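You operate a simulated robot arm through the tools that you are given. There is no shell and no other tool. Be economical: measure what you need, move in short steps, check, and stop when the job is done.

Carry out the task below with a simulated robot arm. There is one attempt and no reset: what you move stays moved.

TASK
Put things in order on the top of the folding table. At the end: the button jar stands where the red dusting brush stood; the brown round brush stands where the teal candle stood; the teal candle from the top of the folding table stands where the button jar stood; the red dusting brush is on the green box; whatever was shut is shut again. Leave all else as you found it, and nothing knocked over.

The check looks at the end state, three seconds after you hand in, the way a careful person would. Anything else that was tipped, shoved, dropped, spilled or broken makes it a failure.

THE ROBOT
A 6-joint arm with a two-finger gripper, fixed in place. Base frame: the origin is at the foot of the arm, x ahead of it, y to its left, z up; the work surface is at about z = 0. Readings come in cm, rad, newtons and seconds.
With the tool pointing down near the work surface it reaches from about 18 to 48 cm from the base axis. Its first joint turns from -1.152 to 1.152 rad. Payload 1.76 kg.
The tool frame sits at the grasp point between the pads (the TCP): z along the fingers, y along the line on which they close. The tips reach 2.9 cm beyond it. The gripper opens to 8.2 cm. The gripper's body begins 5.8 cm behind the TCP.
Orientation is told as [roll, pitch, yaw] about the base's x, y, z axes, in that order, counted from this pose: with the fingers straight down and closing along the base's y, the tool's x points along the base's -x, its y along +y and its z along -z.

THE INTERFACE
- The arm moves only by the tool drive_tool. Its argument "series" is a list of rows, each a list of 7 numbers: the shift along the base's x, y, z in units of 100 mm (1.0 is 100 mm), then the turn, a rotation vector about the base's x, y, z in units of 120 degrees (1.0 is 120 degrees), then the closure, from 0 (fully open) to 1 (shut). In form: [[x, y, z, rx, ry, rz, fingers], ...]. A call has 1 to 8 rows; each row is the pose to reach, as a shift and turn from the pose commanded when the call began. A call with a number of a shift or a turn outside -1 to 1 is refused whole. Each row takes 0.2 s and may step no farther than 5 cm and 0.15 rad from the row before; otherwise, or with a gripper value out of range, the whole call is refused. A pose out of reach is approached as far as the arm can. The call stops where the force on the tool passes 40 N (or 10 N more than at its start, if that is more) or the arm is blocked; 0.2 s more then pass. The fingers move at their own pace and stop on an object; they squeeze with about 34 N. The grip force told is the motor's: it shows also when the fingers shut on nothing. Time passes only in rows, and 0.2 s behind the last, so rows that repeat a pose let the fingers close. The reply holds the time, the measured pose of the TCP, the force on the tool along the base axes, the opening and the grip force, in the units named above and with some noise, with the torque about the TCP (base axes, N m) and any sound that the robot's microphone picked up, and new pictures: "pictures" is both (left out), scene, wrist or none.
- Cameras (640 x 400 px; columns grow to the right, rows downward): "scene" is fixed at [4.73, 34.63, 40.92]; the picture's right is [-0.63, -0.78, 0.00], its down [-0.49, 0.40, -0.77] and it looks along [0.60, -0.49, -0.64] (base axes); focal length 241 px, centre (320, 200). "wrist" rides on the gripper at [7.9, 0.4, -8.9] in the tool frame; the picture's right is [-0.05, 1.00, 0.00], its down [-0.71, -0.04, -0.71] and it looks along [-0.71, -0.04, 0.71] (tool axes); focal length 256 px, centre (320, 200). There is no depth. A picture from a camera that has moved, and an enlarged one, comes with that camera's place and axes in the base frame and with its lens. The place of the scene camera against the robot may be out by one fixed shift of up to 2.5 cm in any direction.
- inspect(camera, box): a new picture of the part [left, top, right, bottom] of that camera's present view, enlarged. No time passes.
- hand_in(): hands the job in; it is judged then, once.

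Go step by step. Nothing tells you positions but the pictures and the camera data: compare them with the known pose of the tool, close in by small moves and look again before you grip or let go. The budget is 120 turns and 200 pictures, counting those below and the enlarged ones. Unless the task says otherwise, let go and move clear before handing in, and close with one line.

The tools are called after ">>>" as a command line: name --pt "numbers of a row" for each row, then --argument value for the rest, lists and objects as JSON in quotes. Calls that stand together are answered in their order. drive_tool: Moves the arm, as the interface text tells. Its arguments: {"type":"object","properties":{"series":{"type":"array"},"pictures":{"type":"string","enum":["both","scene","wrist","none"]}},"required":["series"]} The other tools are called the same way: inspect (camera, box) takes an enlarged picture of a part of a camera's view; hand_in () hands the job in.

At the start:

```text
time: 0.0
tool_pos: [26.37, 7.09, 24.71]
tcp_rot: [0.0, 0.001, 0.001]
ft_force: [-0.2, 0.0, -0.4]
ft_torque: [-0.01, 0.03, 0.0]
gripper_width: 8.22
finger_force: 0.1
```

scene: 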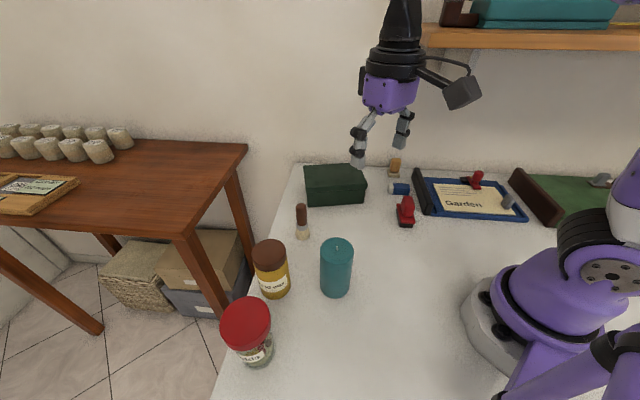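
wrist: 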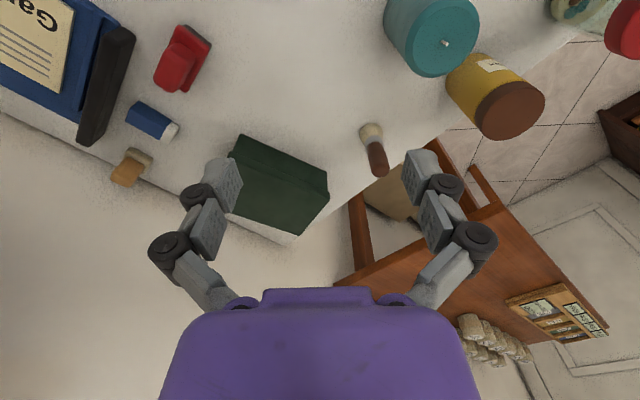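

I see a table with a green box, brushes, jars and a candle. I'll enlarge parts to identify the items.

>>> inspect --camera "scene" --box '[200, 180, 360, 380]'

>>> inspect --camera "scene" --box '[290, 140, 530, 240]'

>>> inspect --camera "wrist" --box '[80, 0, 640, 240]'

```text
2.00 times, centred on (280, 280) of scene
camera zoom: at [4.73, 34.63, 40.92], right [-0.63, -0.78, 0.0], down [-0.49, 0.4, -0.77], along [0.6, -0.49, -0.64], focal length 482 px, centre (400, 40)
```

zoom: 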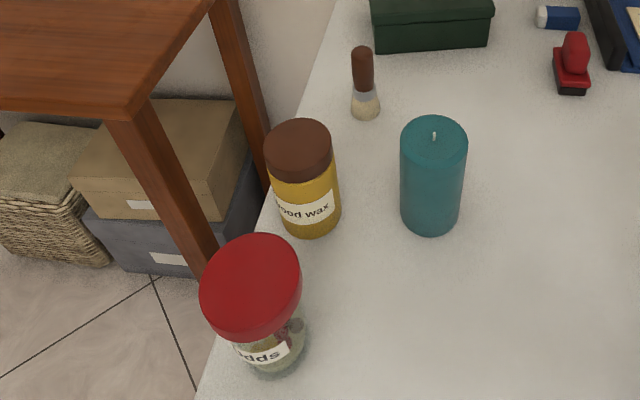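

```text
2.67 times, centred on (410, 190) of scene
camera zoom: at [4.73, 34.63, 40.92], right [-0.63, -0.78, 0.0], down [-0.49, 0.4, -0.77], along [0.6, -0.49, -0.64], focal length 643 px, centre (80, 227)
```

zoom: 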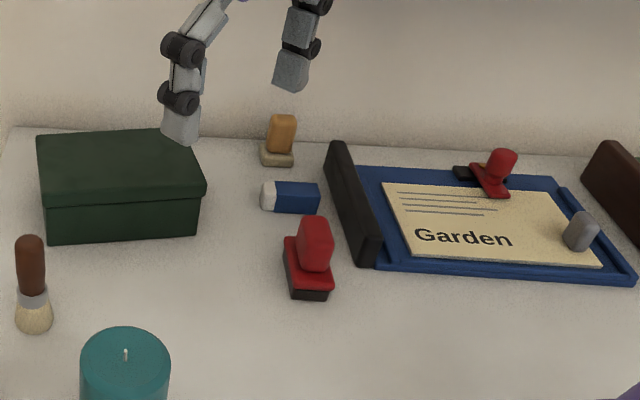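

```text
1.14 times, centred on (360, 120) of wrist
camera zoom: at [18.26, 7.53, 33.77], right [0.05, 1.0, 0.0], down [0.71, -0.04, 0.71], along [0.71, -0.04, -0.71], focal length 293 px, centre (274, 291)
```

zoom: 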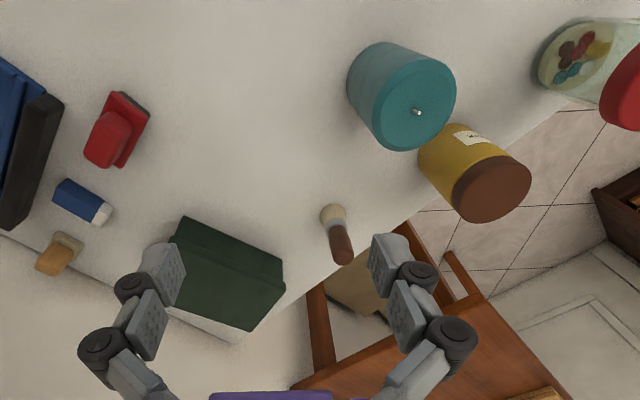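

Red lidded jar, wood wax jar, candle and several brush/stamp-like items. I'll move right to get a better look at the red items.

>>> drive_tool --pt "0 -0.45 0 0 0 0 0" --pt "-0.2 -0.9 0 0 0 0 0" --pt "-0.2 -1.0 0 0 0 0 0" --pictures "both"

>>> inspect --camera "wrist" --box '[200, 0, 520, 200]'

>>> inspect --camera "scene" --box '[380, 150, 540, 250]'

```text
time: 0.8
tool_pos: [24.08, -2.95, 24.77]
tcp_rot: [0.002, -0.001, 0.001]
ft_force: [0.1, -1.0, 0.2]
ft_torque: [0.0, -0.02, -0.01]
gripper_width: 8.19
finger_force: 0.1
camera wrist: at [16.09, -2.6, 33.72], right [0.05, 1.0, 0.0], down [0.71, -0.04, 0.71], along [0.71, -0.04, -0.71], focal length 256 px, centre (320, 200)
```

scene: 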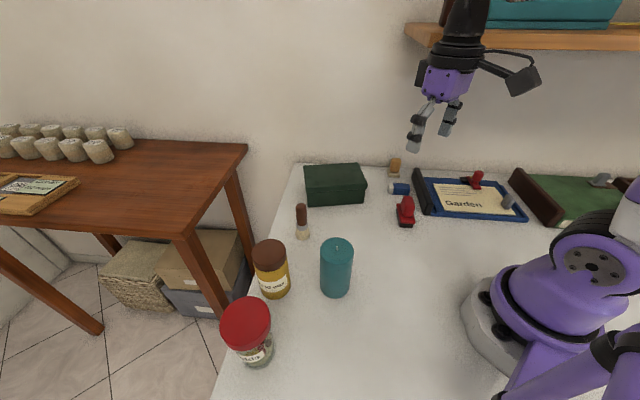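
wrist: 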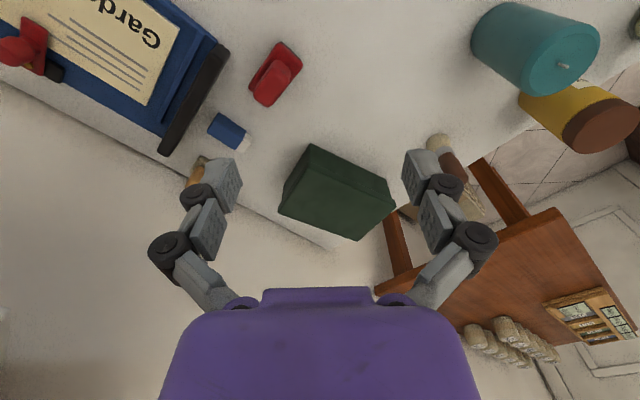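

```text
2.00 times, centred on (360, 100) of wrist
camera zoom: at [16.09, -2.6, 33.72], right [0.05, 1.0, 0.0], down [0.71, -0.04, 0.71], along [0.71, -0.04, -0.71], focal length 512 px, centre (240, 400)
```

zoom: 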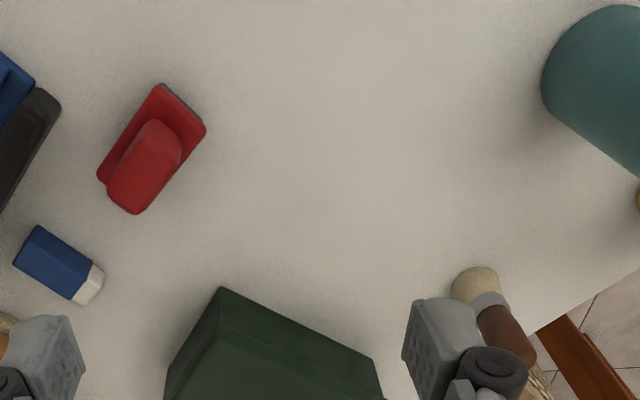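

```text
4.00 times, centred on (460, 200) of scene
camera zoom: at [4.73, 34.63, 40.92], right [-0.63, -0.78, 0.0], down [-0.49, 0.4, -0.77], along [0.6, -0.49, -0.64], focal length 964 px, centre (-240, 200)
```

zoom: 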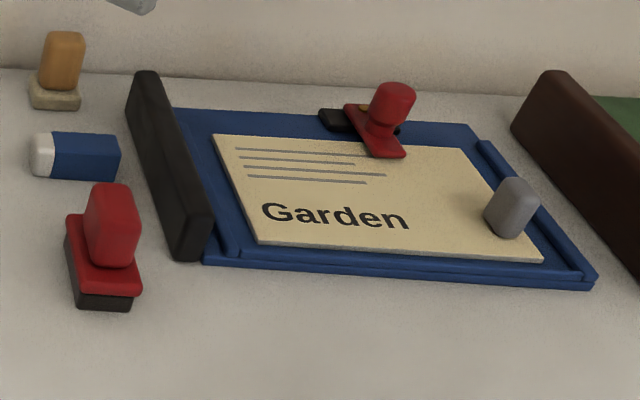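

The red block with black bristles is the red dusting brush, around (26.5, -8.4) and angled about 45°. I'll hover over it with yaw aligned and look.

>>> drive_tool --pt "0.04 -0.1 -0.1 0 0 -0.065 0" --pt "0.08 -0.2 -0.25 0 0 -0.13 0" --pt "0.12 -0.3 -0.4 0 0 -0.195 0" --pt "0.16 -0.4 -0.55 0 0 -0.26 0" --pt "0.2 -0.5 -0.7 0 0 -0.32 0" --pt "0.24 -0.54 -0.85 0 0 -0.367 0" --pt "0.24 -0.54 -0.85 0 0 -0.367 0" --pictures "both"

```text
time: 2.6
tool_pos: [27.24, -7.47, 18.73]
tcp_rot: [0.042, -0.073, -0.723]
ft_force: [-0.2, 0.1, -0.7]
ft_torque: [0.0, -0.01, -0.05]
gripper_width: 8.19
finger_force: 0.2
stopped in row 7: the arm was blocked; the commanded pose is now the measured one
camera wrist: at [20.83, -1.75, 27.24], right [0.7, 0.72, 0.05], down [0.44, -0.48, 0.75], along [0.56, -0.5, -0.66], focal length 256 px, centre (320, 200)
```

scene: 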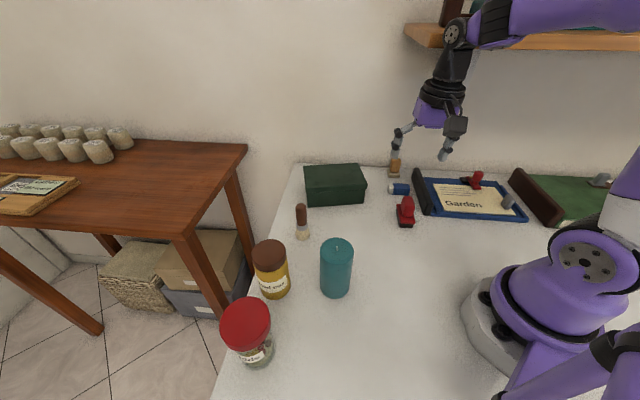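
wrist: 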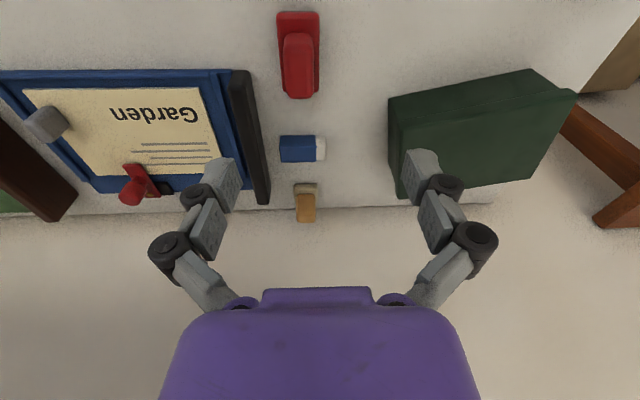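

The move ended slightly short and tilted, without contact force. I'll try correcting the tilt with a small raise to see whether it is a limit.

>>> drive_tool --pt "-0.03 0 0.03 0.004 0.02 0 0" --pt "-0.07 -0.05 0.0 0.008 0.04 0 0" --pt "-0.07 -0.07 -0.1 0.008 0.04 0 0" --pt "-0.07 -0.07 -0.1 0.008 0.04 0 0" --pictures "none"

```text
time: 3.6
tool_pos: [26.53, -7.23, 18.73]
tcp_rot: [0.017, -0.026, -0.687]
ft_force: [-0.5, 0.2, 0.1]
ft_torque: [-0.03, -0.01, 0.0]
gripper_width: 8.22
finger_force: 0.0
```

Still short of the commanded pose. I look closer at the arm against the shelf.

>>> inspect --camera "scene" --box '[380, 0, 640, 200]'

```text
2.00 times, centred on (510, 100) of scene
camera zoom: at [4.6, 34.73, 40.85], right [-0.63, -0.78, 0.0], down [-0.49, 0.4, -0.77], along [0.6, -0.49, -0.63], focal length 482 px, centre (-60, 400)
```

zoom: 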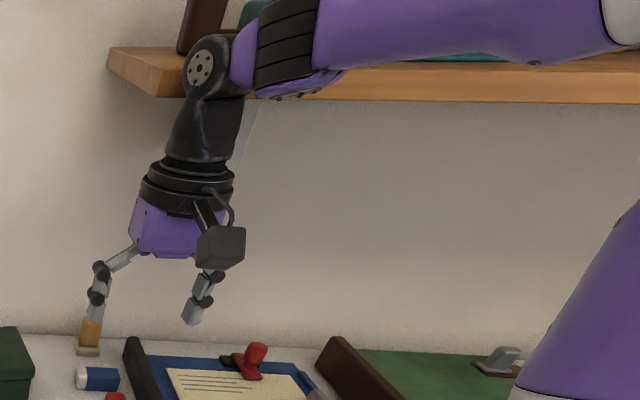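

The wrist was touching the shelf (underside about z=34, front edge about 5 cm beyond here). I'll back off, drop lower, then look again before going in beneath it.

>>> drive_tool --pt "-0.2 0.2 0.05 0 0 0 0" --pt "-0.4 0.4 0.0 0 0 0 0" --pt "-0.4 0.4 -0.35 0 0 0 0" --pt "-0.4 0.4 -0.7 0 0 0 0" --pt "-0.4 0.4 -0.7 0 0 0 0" --pictures "both"

```text
time: 4.8
tool_pos: [22.66, -4.38, 10.59]
tcp_rot: [-0.002, 0.002, -0.726]
ft_force: [0.5, -0.6, -1.0]
ft_torque: [0.02, 0.02, 0.02]
gripper_width: 8.19
finger_force: 0.1
camera wrist: at [16.96, 1.19, 19.68], right [0.7, 0.71, 0.0], down [0.5, -0.5, 0.71], along [0.5, -0.5, -0.71], focal length 256 px, centre (320, 200)
```

scene: 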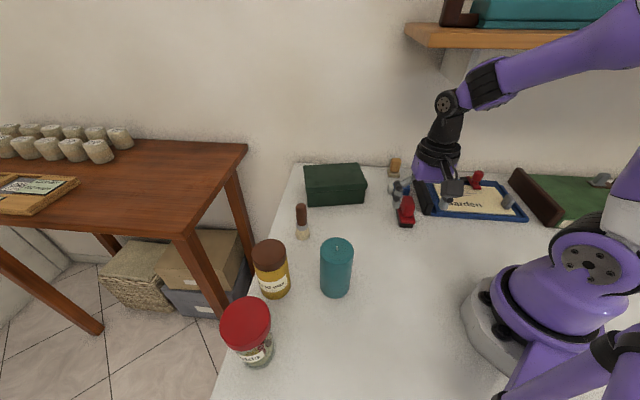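
wrist: 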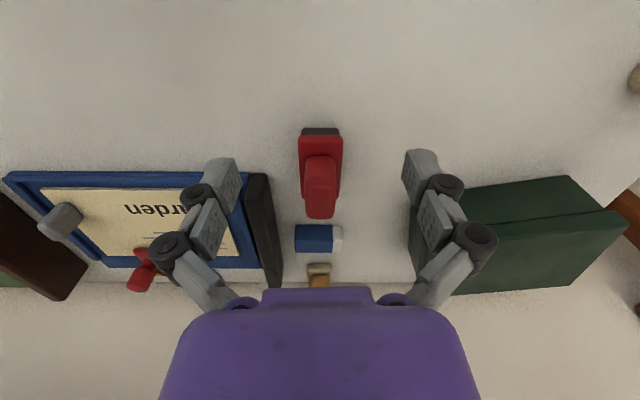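

The brush handle is at about (27.1, -9.0), top around z=5.7, on a wider slab. I'll narrow the fingers, advance low under the shelf, then look.

>>> drive_tool --pt "0.1 -0.1 -0.1 0 0 -0.013 0.4" --pt "0.28 -0.28 -0.1 0 0 -0.027 0.4" --pt "0.45 -0.455 -0.1 0 0 -0.027 0.4" --pt "0.45 -0.455 -0.1 0 0 -0.027 0.4" --pictures "both"

```text
time: 5.8
tool_pos: [27.29, -8.93, 9.71]
tcp_rot: [0.0, 0.003, -0.781]
ft_force: [-0.1, 0.1, -0.3]
ft_torque: [0.01, 0.02, -0.02]
gripper_width: 4.93
finger_force: 0.1
camera wrist: at [21.93, -3.03, 18.73], right [0.74, 0.67, 0.0], down [0.47, -0.53, 0.71], along [0.47, -0.52, -0.71], focal length 256 px, centre (320, 200)
```

scene: 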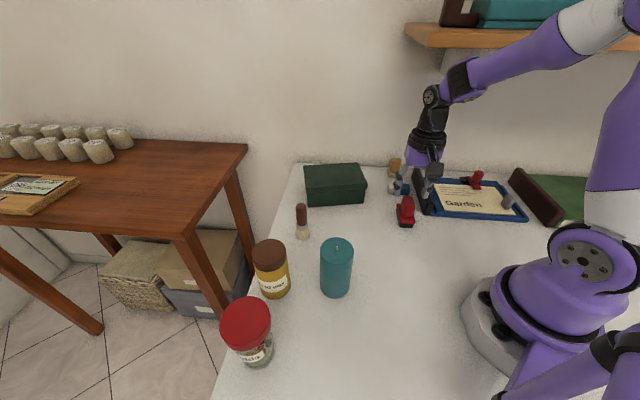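
wrist: 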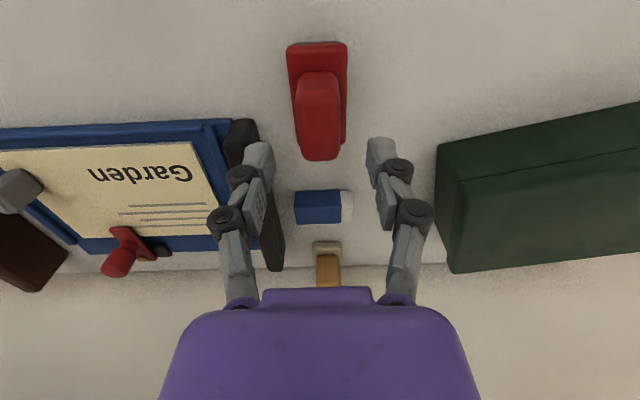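

Aligned over the handle; I'll shift slightly back, descend and close.

>>> drive_tool --pt "-0.03 0.03 0 0 0 0 0.4" --pt "-0.03 0.03 -0.22 0 0 0 0.4" --pt "-0.03 0.03 -0.42 0 0 0 0.4" --pt "-0.03 0.03 -0.42 0 0 0 0.4" --pictures "both"

>>> inspect --camera "scene" --box '[360, 140, 460, 240]'

```text
time: 6.8
tool_pos: [27.07, -8.63, 5.31]
tcp_rot: [-0.001, 0.001, -0.782]
ft_force: [0.6, 0.0, -0.5]
ft_torque: [-0.01, 0.0, 0.02]
gripper_width: 4.9
finger_force: 0.0
camera wrist: at [21.56, -2.7, 14.39], right [0.74, 0.67, 0.0], down [0.47, -0.53, 0.71], along [0.47, -0.52, -0.71], focal length 256 px, centre (320, 200)
```

scene: 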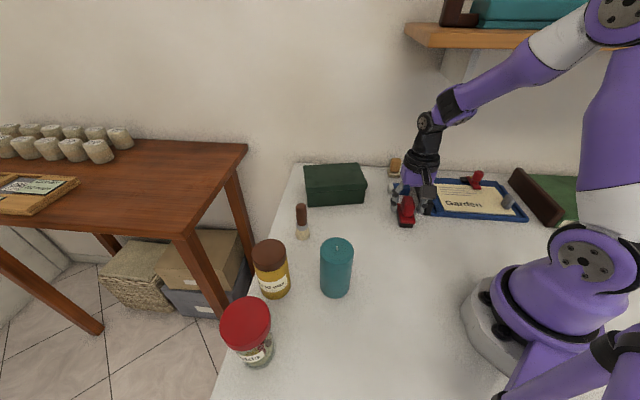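
wrist: 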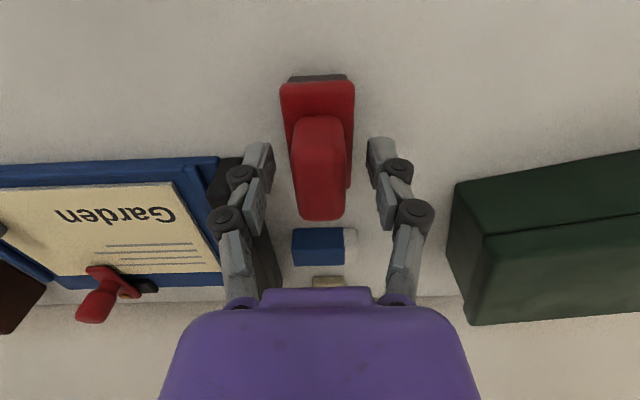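

```text
4.00 times, centred on (410, 190) of scene
camera zoom: at [4.73, 34.63, 40.92], right [-0.63, -0.78, 0.0], down [-0.49, 0.4, -0.77], along [0.6, -0.49, -0.64], focal length 964 px, centre (-40, 240)
```

zoom: 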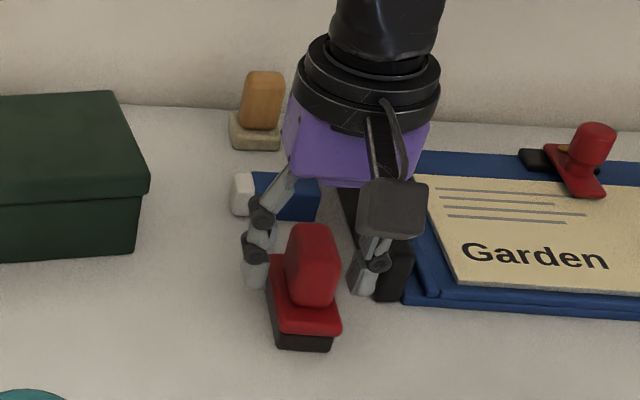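

The fingers straddle the handle centrally at z=5.3. Closing and lifting slightly.

>>> drive_tool --pt "0 0 0 0 0 0 1" --pt "0 0 0 0 0 0 1" --pt "0 0 0 0 0 0 1" --pt "0 0 0.15 0 0 0 1" --pt "0 0 0.15 0 0 0 1" --pictures "wrist"

```text
time: 8.0
tool_pos: [26.99, -8.48, 6.92]
tcp_rot: [-0.001, 0.003, -0.782]
ft_force: [0.1, -0.7, -0.4]
ft_torque: [0.0, 0.02, -0.01]
gripper_width: 2.29
finger_force: 33.6
camera wrist: at [21.6, -2.63, 15.86], right [0.74, 0.67, 0.0], down [0.48, -0.53, 0.71], along [0.47, -0.52, -0.71], focal length 256 px, centre (320, 200)
```

wrist: 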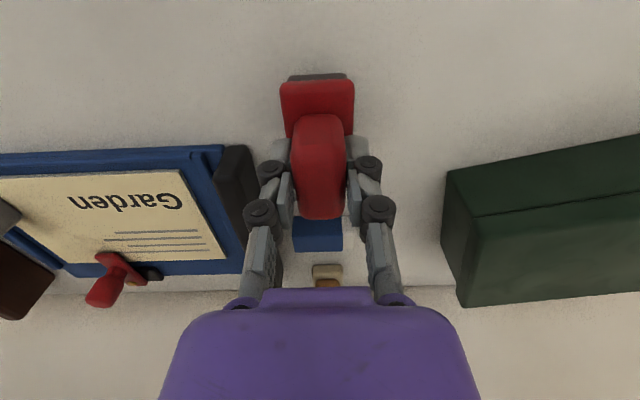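

The brush is held. I'll back out from under the shelf, raise, and look at the green box.

>>> drive_tool --pt "-0.2 0.2 0.1 0 0 0 1" --pt "-0.4 0.4 0.2 0 0 0 1" --pt "-0.4 0.6 0.6 0 0 0.05 1" --pt "-0.3 0.8 0.9 0 0 0.1 1" --pt "-0.1 0.95 1.0 0 0 0.15 1" --pt "-0.1 0.95 1.0 0 0 0.2 1" --pt "-0.1 0.95 1.0 0 0 0.2 1" --pictures "both"

>>> inspect --camera "scene" --box '[280, 140, 400, 215]'

```text
time: 9.6
tool_pos: [25.88, 0.94, 17.1]
tcp_rot: [0.001, 0.002, -0.361]
ft_force: [-0.4, 0.1, -0.7]
ft_torque: [-0.02, -0.01, -0.02]
gripper_width: 2.29
finger_force: 34.5
camera wrist: at [18.61, 4.15, 26.07], right [0.4, 0.92, 0.0], down [0.65, -0.29, 0.71], along [0.65, -0.28, -0.71], focal length 256 px, centre (320, 200)
```

scene: 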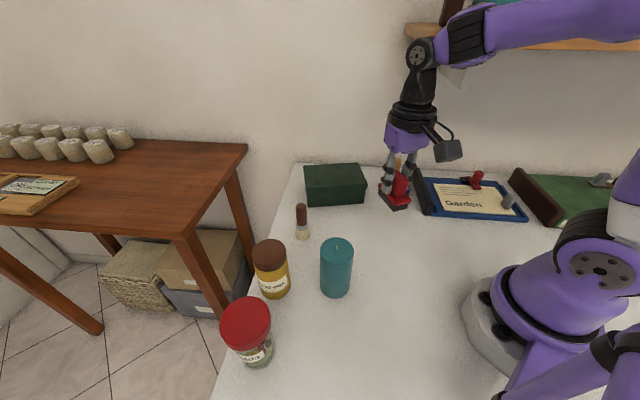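
wrist: 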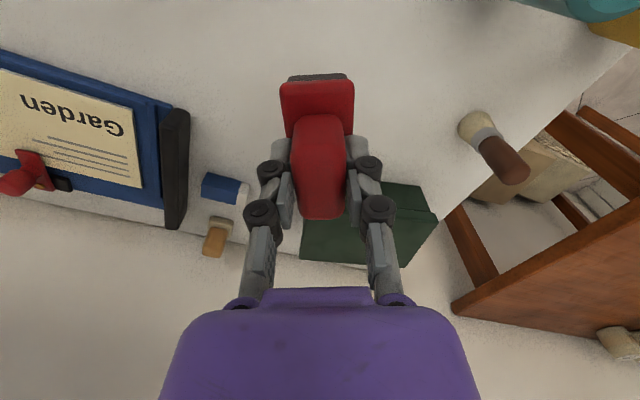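

```text
5.33 times, centred on (340, 178) of scene
camera zoom: at [4.73, 34.63, 40.92], right [-0.63, -0.78, 0.0], down [-0.49, 0.4, -0.77], along [0.6, -0.49, -0.64], focal length 1285 px, centre (213, 320)
```

zoom: 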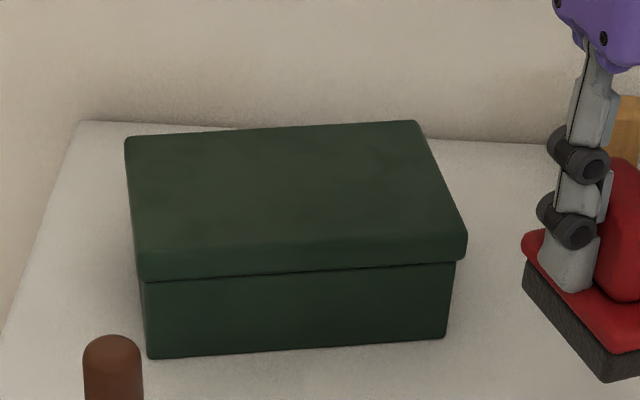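

The box's top spans about (37,-5)–(45,7) on its near edge and is about 10 cm deep, with its top at z≈6. I'll carry the brush to above (44.9,-1.4), aligned with the box.

>>> drive_tool --pt "0.3 -0.03 0 0 0 -0.03 1" --pt "0.6 -0.07 0 0 0 -0.06 1" --pt "0.95 -0.12 0 0 0 -0.1 1" --pt "0.95 -0.12 0 0 0 -0.106 1" --pictures "none"

>>> drive_tool --pt "0.3 -0.03 0 0 0 0 1" --pt "0.6 -0.07 0 0 0 0 1" --pt "0.95 -0.11 0 0 0 0 1" --pt "0.95 -0.11 0 0 0 0 1" --pictures "both"

>>> inspect --camera "scene" --box '[280, 130, 400, 205]'

```text
time: 10.6
tool_pos: [35.42, -0.27, 16.94]
tcp_rot: [-0.001, 0.002, -0.587]
ft_force: [0.3, 0.5, -0.9]
ft_torque: [-0.02, -0.01, 0.02]
gripper_width: 2.3
finger_force: 32.9
```

```text
time: 11.6
tool_pos: [44.8, -1.38, 16.95]
tcp_rot: [0.0, 0.003, -0.587]
ft_force: [0.6, -0.3, -0.5]
ft_torque: [-0.01, 0.01, -0.01]
gripper_width: 2.27
finger_force: 33.9
camera wrist: at [38.46, 3.42, 26.07], right [0.6, 0.8, 0.0], down [0.57, -0.42, 0.7], along [0.57, -0.42, -0.71], focal length 256 px, centre (320, 200)
```

scene: 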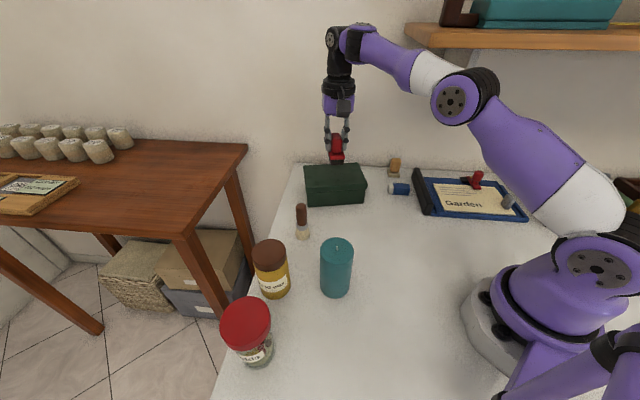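
wrist: 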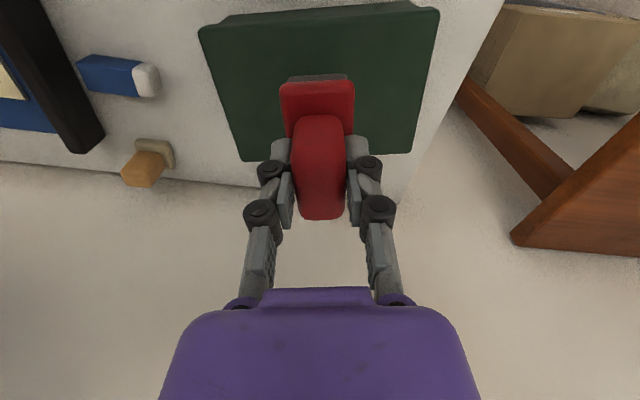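

```text
5.33 times, centred on (340, 168) of scene
camera zoom: at [4.73, 34.63, 40.92], right [-0.63, -0.78, 0.0], down [-0.49, 0.4, -0.77], along [0.6, -0.49, -0.64], focal length 1285 px, centre (213, 373)
```

zoom: 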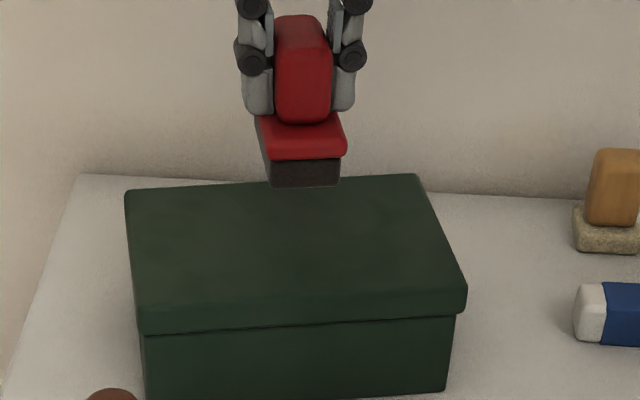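

Well centred over the box. Lowering toward contact (expected TCP z ≈ 11.4).

>>> drive_tool --pt "0 0 -0.2 0 0 0 1" --pt "0 0 -0.4 0 0 0 1" --pt "0 0 -0.48 0 0 0 1" --pt "0 0 -0.48 0 0 0 1" --pictures "scene"

>>> inspect --camera "scene" --box '[280, 130, 400, 205]'

```text
time: 12.6
tool_pos: [44.87, -1.22, 12.23]
tcp_rot: [0.0, 0.001, -0.582]
ft_force: [-0.4, 0.2, -0.2]
ft_torque: [0.01, -0.04, -0.01]
gripper_width: 2.28
finger_force: 34.3
```

scene: 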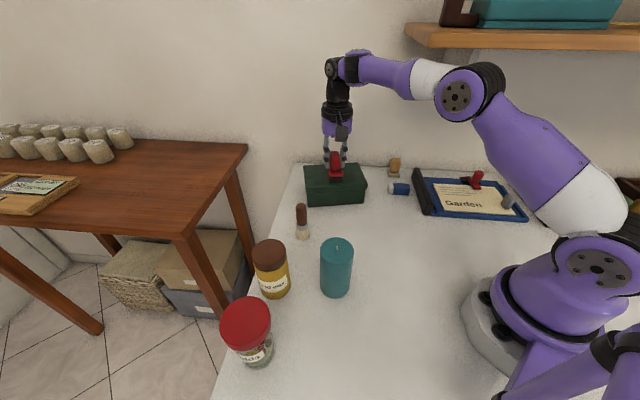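

```text
5.33 times, centred on (340, 168) of scene
camera zoom: at [4.73, 34.63, 40.92], right [-0.63, -0.78, 0.0], down [-0.49, 0.4, -0.77], along [0.6, -0.49, -0.64], focal length 1285 px, centre (213, 373)
```

zoom: 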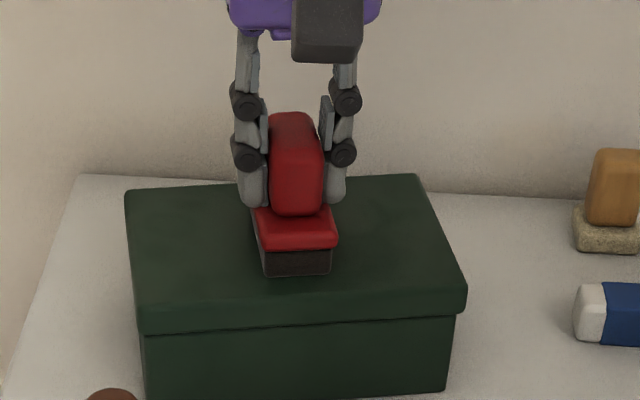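

Almost on the lid; creeping down in 2 mm steps while watching force.

>>> drive_tool --pt "0 0 -0.02 0 0 0 1" --pt "0 0 -0.04 0 0 0 1" --pt "0 0 -0.055 0 0 0 1" --pictures "none"

```text
time: 13.2
tool_pos: [44.9, -1.25, 12.31]
tcp_rot: [0.004, 0.001, -0.583]
ft_force: [-2.3, 1.3, 4.0]
ft_torque: [-0.03, 0.12, -0.04]
gripper_width: 2.27
finger_force: 33.4
stopped in row 3: the force on the tool passed its limit at 46 N (the readings are from after the stop); the commanded pose is now the measured one
```

Contact with the lid at about 12.2. Releasing and rising.

>>> drive_tool --pt "0 0 0 0 0 0 0.5" --pt "0 0 0 0 0 0 0.3" --pt "0 0 0 0 0 0 0.3" --pt "0 0 0.3 0 0 0 0.3" --pt "0 0 0.6 0 0 0 0.3" --pt "-0.3 0.1 0.8 0 0 0 0.3" --pt "-0.6 0.3 0.8 0 0 0 0" --pictures "both"

>>> inspect --camera "scene" --box '[280, 130, 400, 205]'

```text
time: 14.8
tool_pos: [38.82, 1.88, 20.1]
tcp_rot: [0.004, -0.001, -0.583]
ft_force: [0.6, -0.1, -0.2]
ft_torque: [-0.01, -0.03, 0.04]
gripper_width: 8.18
finger_force: 0.1
camera wrist: at [32.42, 6.58, 29.17], right [0.59, 0.8, 0.0], down [0.57, -0.42, 0.71], along [0.57, -0.42, -0.71], focal length 256 px, centre (320, 200)
```

scene: 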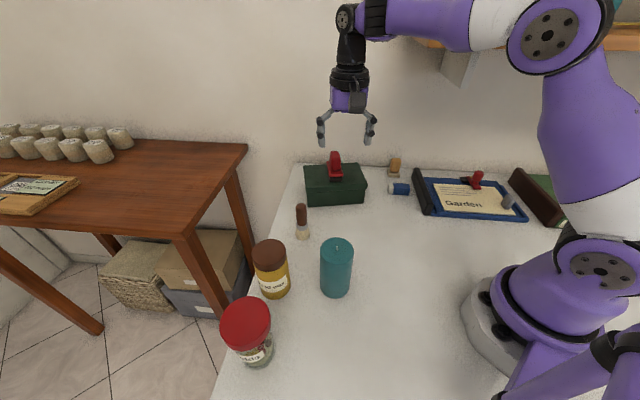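
wrist: 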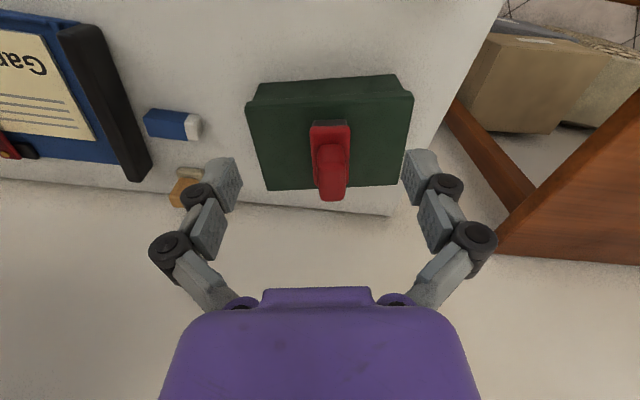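

```text
5.33 times, centred on (340, 168) of scene
camera zoom: at [4.74, 34.63, 40.92], right [-0.63, -0.78, 0.0], down [-0.49, 0.4, -0.77], along [0.6, -0.49, -0.64], focal length 1285 px, centre (213, 373)
```

zoom: 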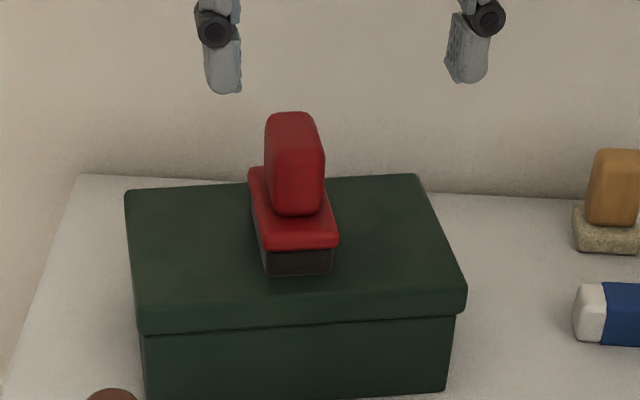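

Brush stands on the box. Next: travel toward the button jar (about (23, 33)) at safe height and look at it.

>>> drive_tool --pt "-0.15 0.12 0 0 0 0.07 0" --pt "-0.3 0.25 0 0 0 0.14 0" --pt "-0.45 0.4 0 0 0 0.21 0" --pt "-0.6 0.55 0 0 0 0.28 0" --pt "-0.75 0.7 0 0 0 0.35 0" --pt "-0.9 0.85 0 0 0 0.42 0" --pt "-1.0 0.95 0 0 0 0.49 0" --pictures "none"

>>> drive_tool --pt "-0.25 0.2 0 0 0 0.06 0" --pt "-0.5 0.4 0 0 0 0.12 0" --pt "-0.75 0.6 0 0 0 0.15 0" --pt "-1.0 0.8 0 0 0 0.15 0" --pt "-1.0 0.8 0 0 0 0.15 0" --pictures "both"

```text
time: 16.4
tool_pos: [29.05, 11.23, 20.26]
tcp_rot: [0.002, 0.0, 0.445]
ft_force: [-0.5, 0.0, -1.0]
ft_torque: [-0.02, 0.03, 0.0]
gripper_width: 8.21
finger_force: 0.0
```

```text
time: 17.6
tool_pos: [18.83, 19.28, 20.25]
tcp_rot: [0.002, -0.003, 0.757]
ft_force: [0.0, -0.5, -1.3]
ft_torque: [-0.03, 0.0, 0.01]
gripper_width: 8.19
finger_force: 0.1
camera wrist: at [12.76, 14.03, 29.31], right [-0.65, 0.76, 0.0], down [0.54, 0.46, 0.71], along [0.54, 0.46, -0.71], focal length 256 px, centre (320, 200)
```

scene: 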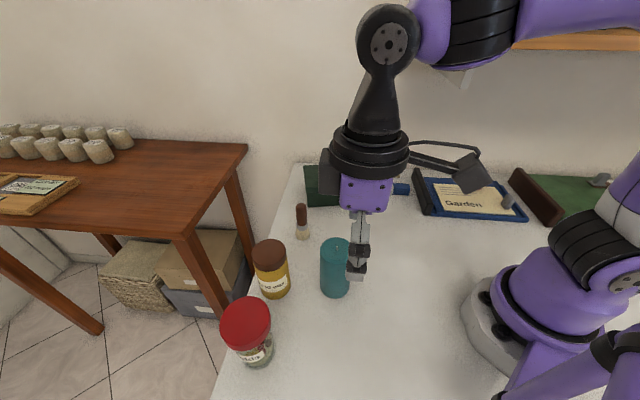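
wrist: 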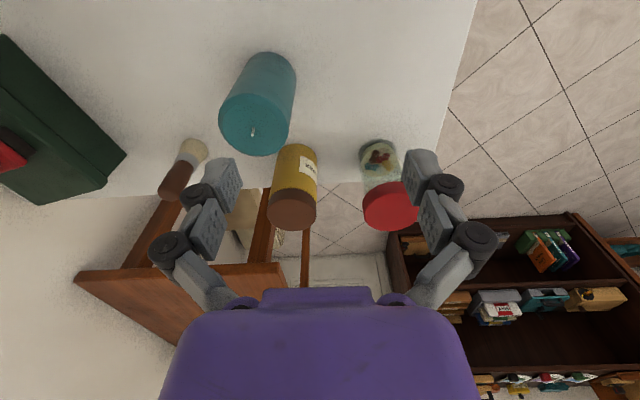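

>>> inspect --camera "wrist" --box '[200, 30, 456, 250]'

```text
1.82 times, centred on (328, 140) of wrist
camera zoom: at [12.76, 14.03, 29.31], right [-0.65, 0.76, 0.0], down [0.54, 0.46, 0.71], along [0.54, 0.46, -0.71], focal length 465 px, centre (306, 309)
```

zoom: 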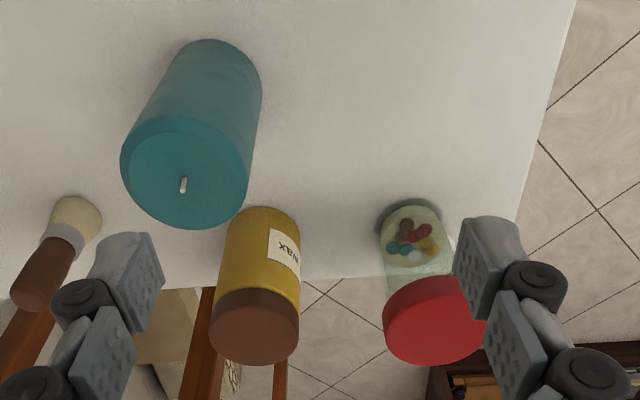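

The red-lidded jar does hold buttons; it sits around (23.3, 33.5), lid top z≈10, lid ~6.5 wide. Moving above it.

>>> drive_tool --pt "0.12 0.35 0 0 0 0 0" --pt "0.25 0.7 0 0 0 0 0" --pt "0.3 0.95 0 0 0 0 0" --pt "0.3 0.95 -0.3 0 0 0 0" --pt "0.3 0.95 -0.3 0 0 0 0" --pictures "wrist"

>>> inspect --camera "wrist" --box '[220, 0, 476, 160]'

```text
time: 18.8
tool_pos: [22.06, 28.79, 17.14]
tcp_rot: [0.002, -0.001, 0.758]
ft_force: [-0.9, 0.3, -1.4]
ft_torque: [-0.01, -0.01, 0.01]
gripper_width: 8.21
finger_force: 0.0
camera wrist: at [16.04, 23.66, 26.3], right [-0.65, 0.76, 0.0], down [0.54, 0.46, 0.71], along [0.54, 0.46, -0.71], focal length 256 px, centre (320, 200)
```

wrist: 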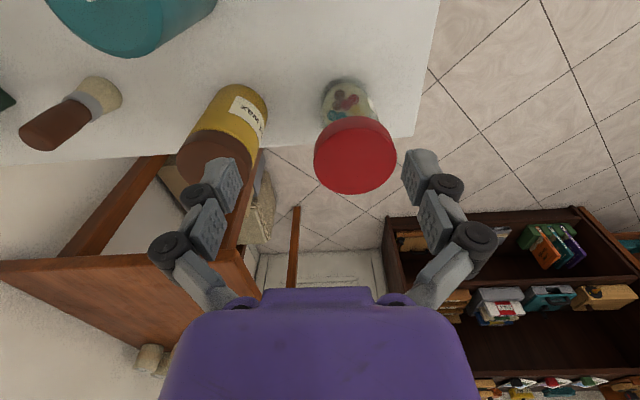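

```text
2.50 times, centred on (348, 80) of wrist
camera zoom: at [16.04, 23.66, 26.3], right [-0.65, 0.76, 0.0], down [0.54, 0.46, 0.71], along [0.54, 0.46, -0.71], focal length 640 px, centre (250, 500)
```

zoom: 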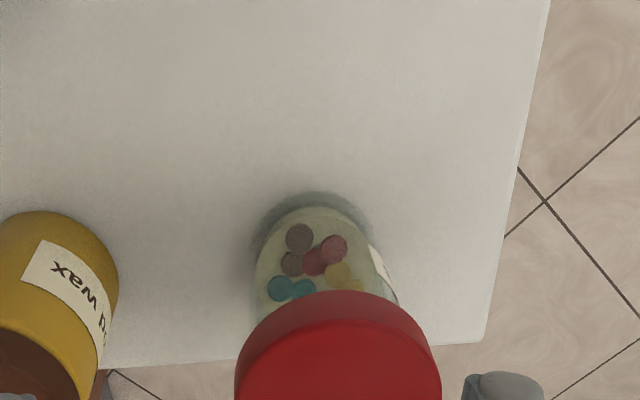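

Refined jar position: (23.6, 33.8), top z≈9.7. Moving straight above.

>>> drive_tool --pt "0.08 0.25 0 0 0 0 0" --pt "0.155 0.5 0 0 0 0 0" --pt "0.155 0.5 -0.25 0 0 0 0" --pt "0.155 0.5 -0.25 0 0 0 0" --pictures "both"

>>> inspect --camera "scene" --box '[180, 220, 340, 380]'

```text
time: 19.8
tool_pos: [23.72, 33.76, 14.57]
tcp_rot: [0.002, -0.001, 0.757]
ft_force: [0.0, -1.1, 0.1]
ft_torque: [-0.04, 0.02, -0.03]
gripper_width: 8.22
finger_force: 0.1
camera wrist: at [17.53, 28.6, 23.69], right [-0.65, 0.76, 0.0], down [0.54, 0.46, 0.71], along [0.54, 0.46, -0.71], focal length 256 px, centre (320, 200)
```

scene: 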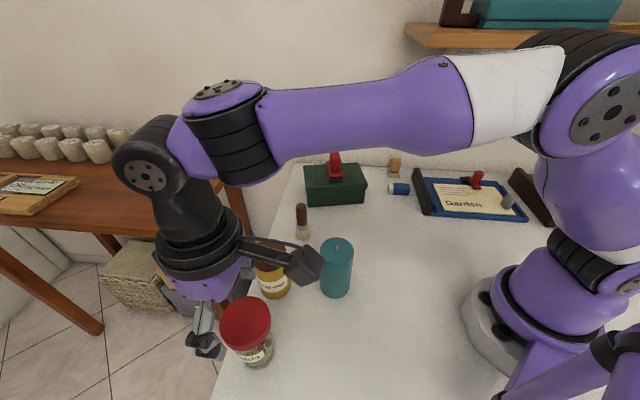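
wrist: 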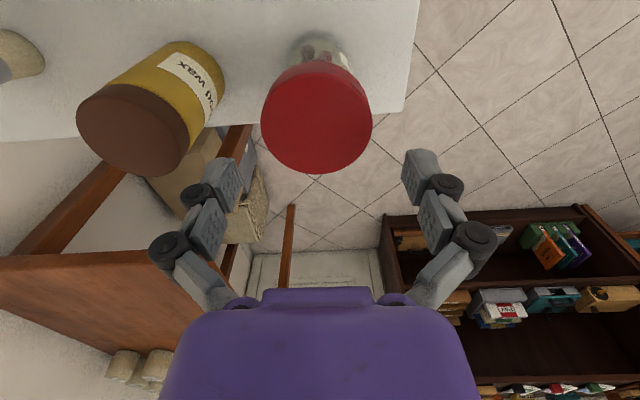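

```text
2.50 times, centred on (260, 300) of scene
camera zoom: at [4.73, 34.63, 40.92], right [-0.63, -0.78, 0.0], down [-0.49, 0.4, -0.77], along [0.6, -0.49, -0.64], focal length 602 px, centre (470, -50)
```

zoom: 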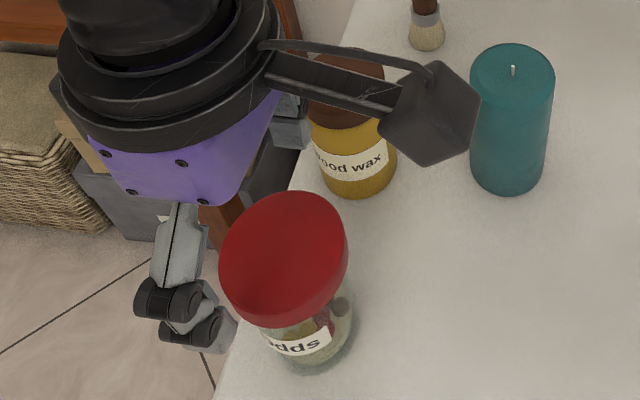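

Aligned over the lid within a couple of mm. Descending to grip the glass body below the lid.

>>> drive_tool --pt "0 0 -0.2 0 0 0 0" --pt "0 0 -0.4 0 0 0 0" --pt "0 0 -0.6 0 0 0 0" --pt "0 0 -0.8 0 0 0 0" --pt "0 0 -0.9 0 0 0 0" --pt "0 0 -0.9 0 0 0 0" --pictures "both"

>>> inspect --camera "scene" --box '[180, 240, 340, 400]'

```text
time: 21.2
tool_pos: [23.64, 33.87, 5.88]
tcp_rot: [0.002, -0.006, 0.756]
ft_force: [1.5, -2.4, 26.1]
ft_torque: [-0.6, -0.42, -0.03]
gripper_width: 8.28
finger_force: 0.1
camera wrist: at [17.49, 28.68, 14.88], right [-0.65, 0.76, 0.0], down [0.54, 0.45, 0.71], along [0.54, 0.46, -0.7], focal length 256 px, centre (320, 200)
```

scene: 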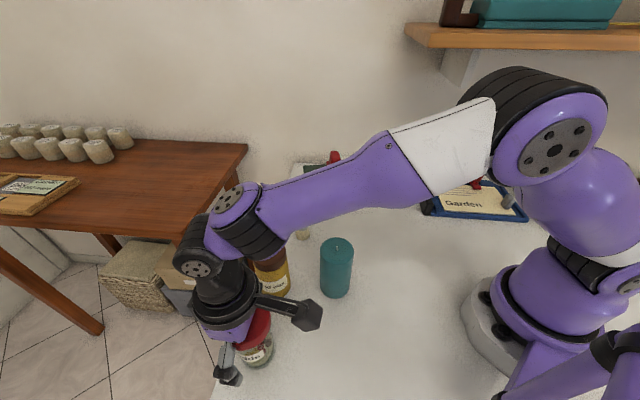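
wrist: 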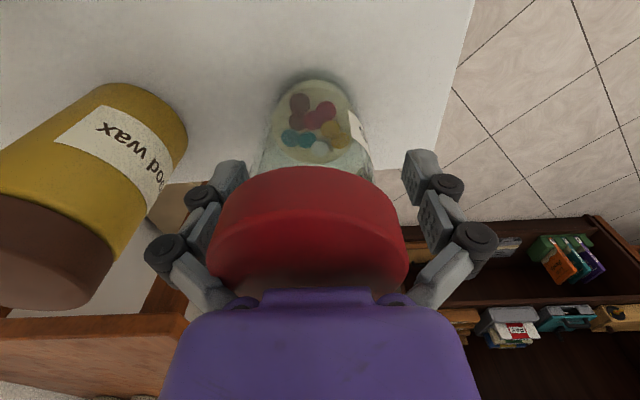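

```text
2.50 times, centred on (260, 320) of scene
camera zoom: at [4.73, 34.62, 40.93], right [-0.63, -0.78, 0.0], down [-0.49, 0.4, -0.77], along [0.6, -0.49, -0.64], focal length 602 px, centre (470, -100)
```

zoom: 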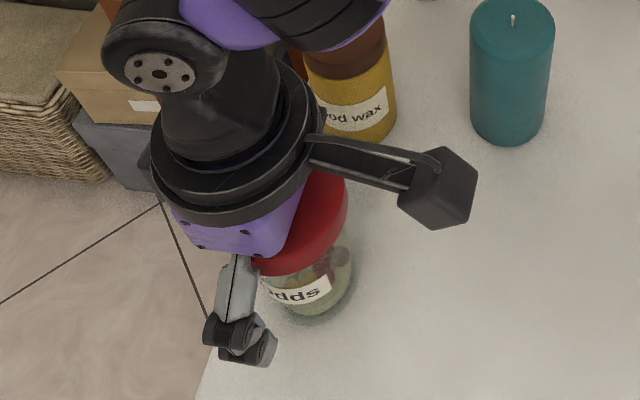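

The palm touched the lid (26 N), so the top is ~11.6. I'll raise 1 cm before gripping.

>>> drive_tool --pt "0 0 0.06 0 0 0 0" --pt "0 0 0.11 0 0 0 0" --pt "0 0 0.11 0 0 0 0" --pictures "both"

>>> inspect --camera "scene" --box '[180, 240, 340, 400]'

```text
time: 22.0
tool_pos: [23.59, 33.68, 6.76]
tcp_rot: [0.0, 0.0, 0.758]
ft_force: [0.6, 0.0, -0.1]
ft_torque: [0.0, 0.01, 0.0]
gripper_width: 8.2
finger_force: 0.0
camera wrist: at [17.43, 28.61, 15.91], right [-0.65, 0.76, 0.0], down [0.54, 0.46, 0.71], along [0.54, 0.46, -0.71], focal length 256 px, centre (320, 200)
```

scene: 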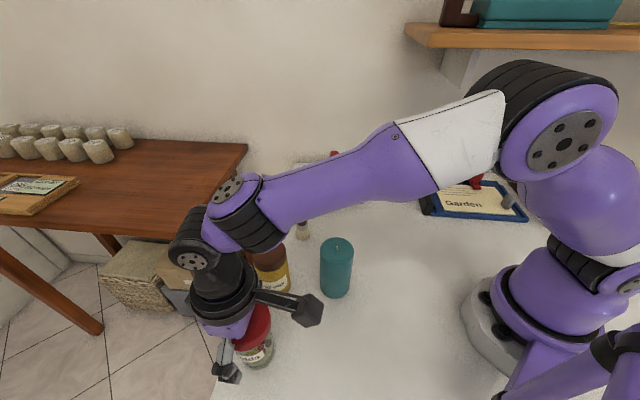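
wrist: 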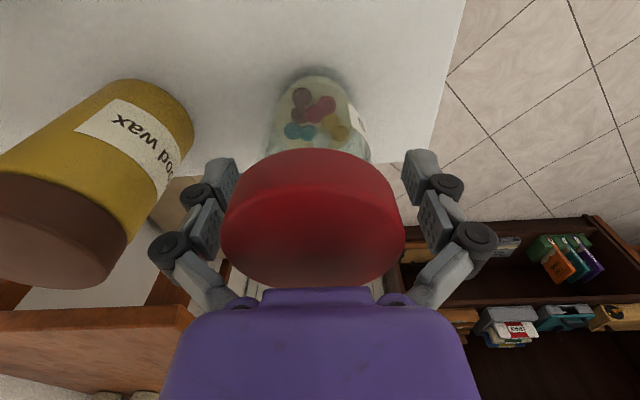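

```text
2.50 times, centred on (260, 320) of scene
camera zoom: at [4.73, 34.63, 40.92], right [-0.63, -0.78, 0.0], down [-0.49, 0.4, -0.77], along [0.6, -0.49, -0.64], focal length 602 px, centre (470, -100)
```

zoom: 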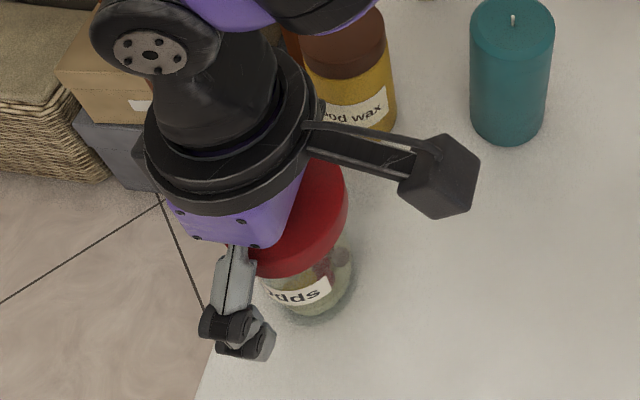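

No contact now. Closing on the glass body.

>>> drive_tool --pt "0 0 0 0 0 0 0.3" --pt "0 0 0 0 0 0 1" --pt "0 0 0 0 0 0 1" --pt "0 0 0 0 0 0 1" --pictures "wrist"

```text
time: 23.0
tool_pos: [23.58, 33.86, 6.96]
tcp_rot: [0.004, -0.005, 0.758]
ft_force: [-0.7, -2.3, 25.5]
ft_torque: [-0.29, 0.06, 0.05]
gripper_width: 5.63
finger_force: 34.1
camera wrist: at [17.46, 28.64, 16.0], right [-0.65, 0.76, 0.0], down [0.54, 0.45, 0.71], along [0.54, 0.46, -0.7], focal length 256 px, centre (320, 200)
```

wrist: 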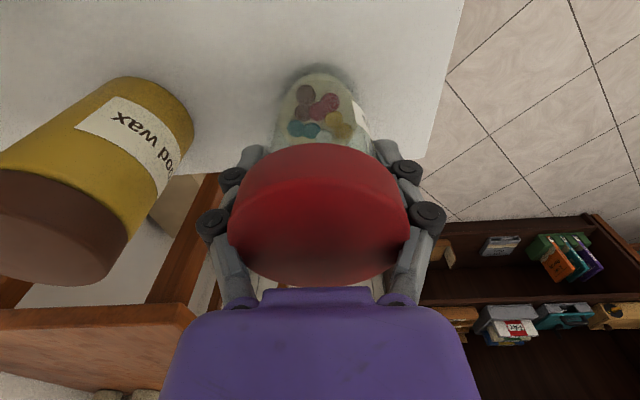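

Gripped at 5.6 cm width; the vertical preload suggests knuckles resting on the lid's rim. I'll lift gently and check.

>>> drive_tool --pt "0 0 0.03 0 0 0 1" --pt "0 0 0.06 0 0 0 1" --pt "0 0 0.12 0 0 0 1" --pt "0 0 0.2 0 0 0 1" --pt "0 0 0.2 0 0 0 1" --pictures "both"

>>> inspect --camera "scene" --box '[180, 240, 340, 400]'

```text
time: 24.2
tool_pos: [23.57, 33.77, 8.8]
tcp_rot: [0.002, -0.002, 0.758]
ft_force: [-0.1, -0.4, -1.8]
ft_torque: [-0.01, -0.01, -0.02]
gripper_width: 5.58
finger_force: 34.3
camera wrist: at [17.38, 28.61, 17.92], right [-0.65, 0.76, 0.0], down [0.54, 0.46, 0.71], along [0.54, 0.46, -0.71], focal length 256 px, centre (320, 200)
```

scene: 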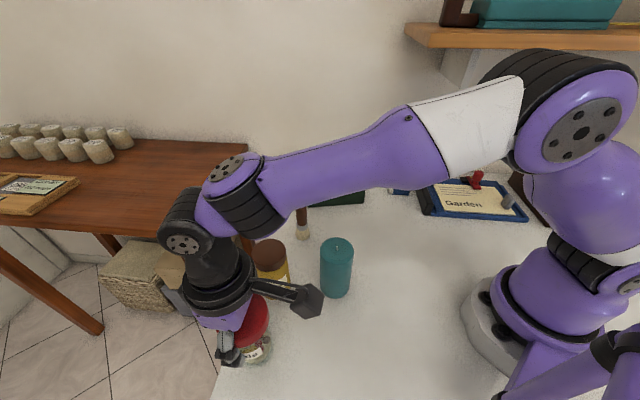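
wrist: 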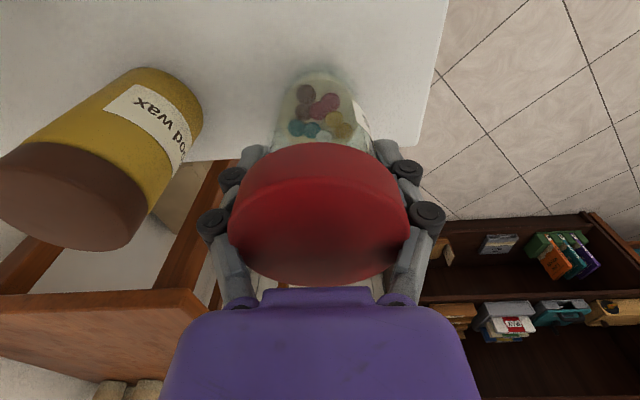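

```text
2.50 times, centred on (260, 320) of scene
camera zoom: at [4.73, 34.63, 40.92], right [-0.63, -0.78, 0.0], down [-0.49, 0.4, -0.77], along [0.6, -0.49, -0.64], focal length 602 px, centre (470, -100)
```

zoom: 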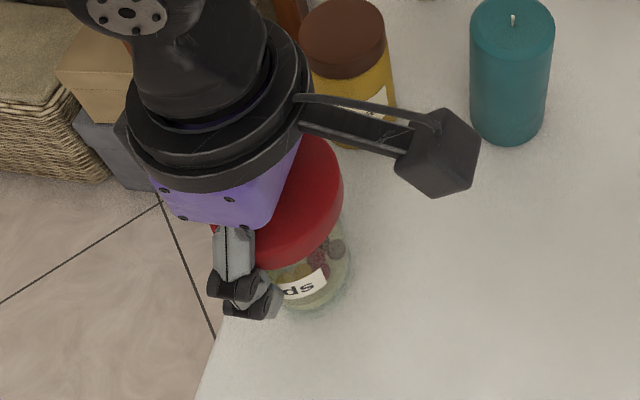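

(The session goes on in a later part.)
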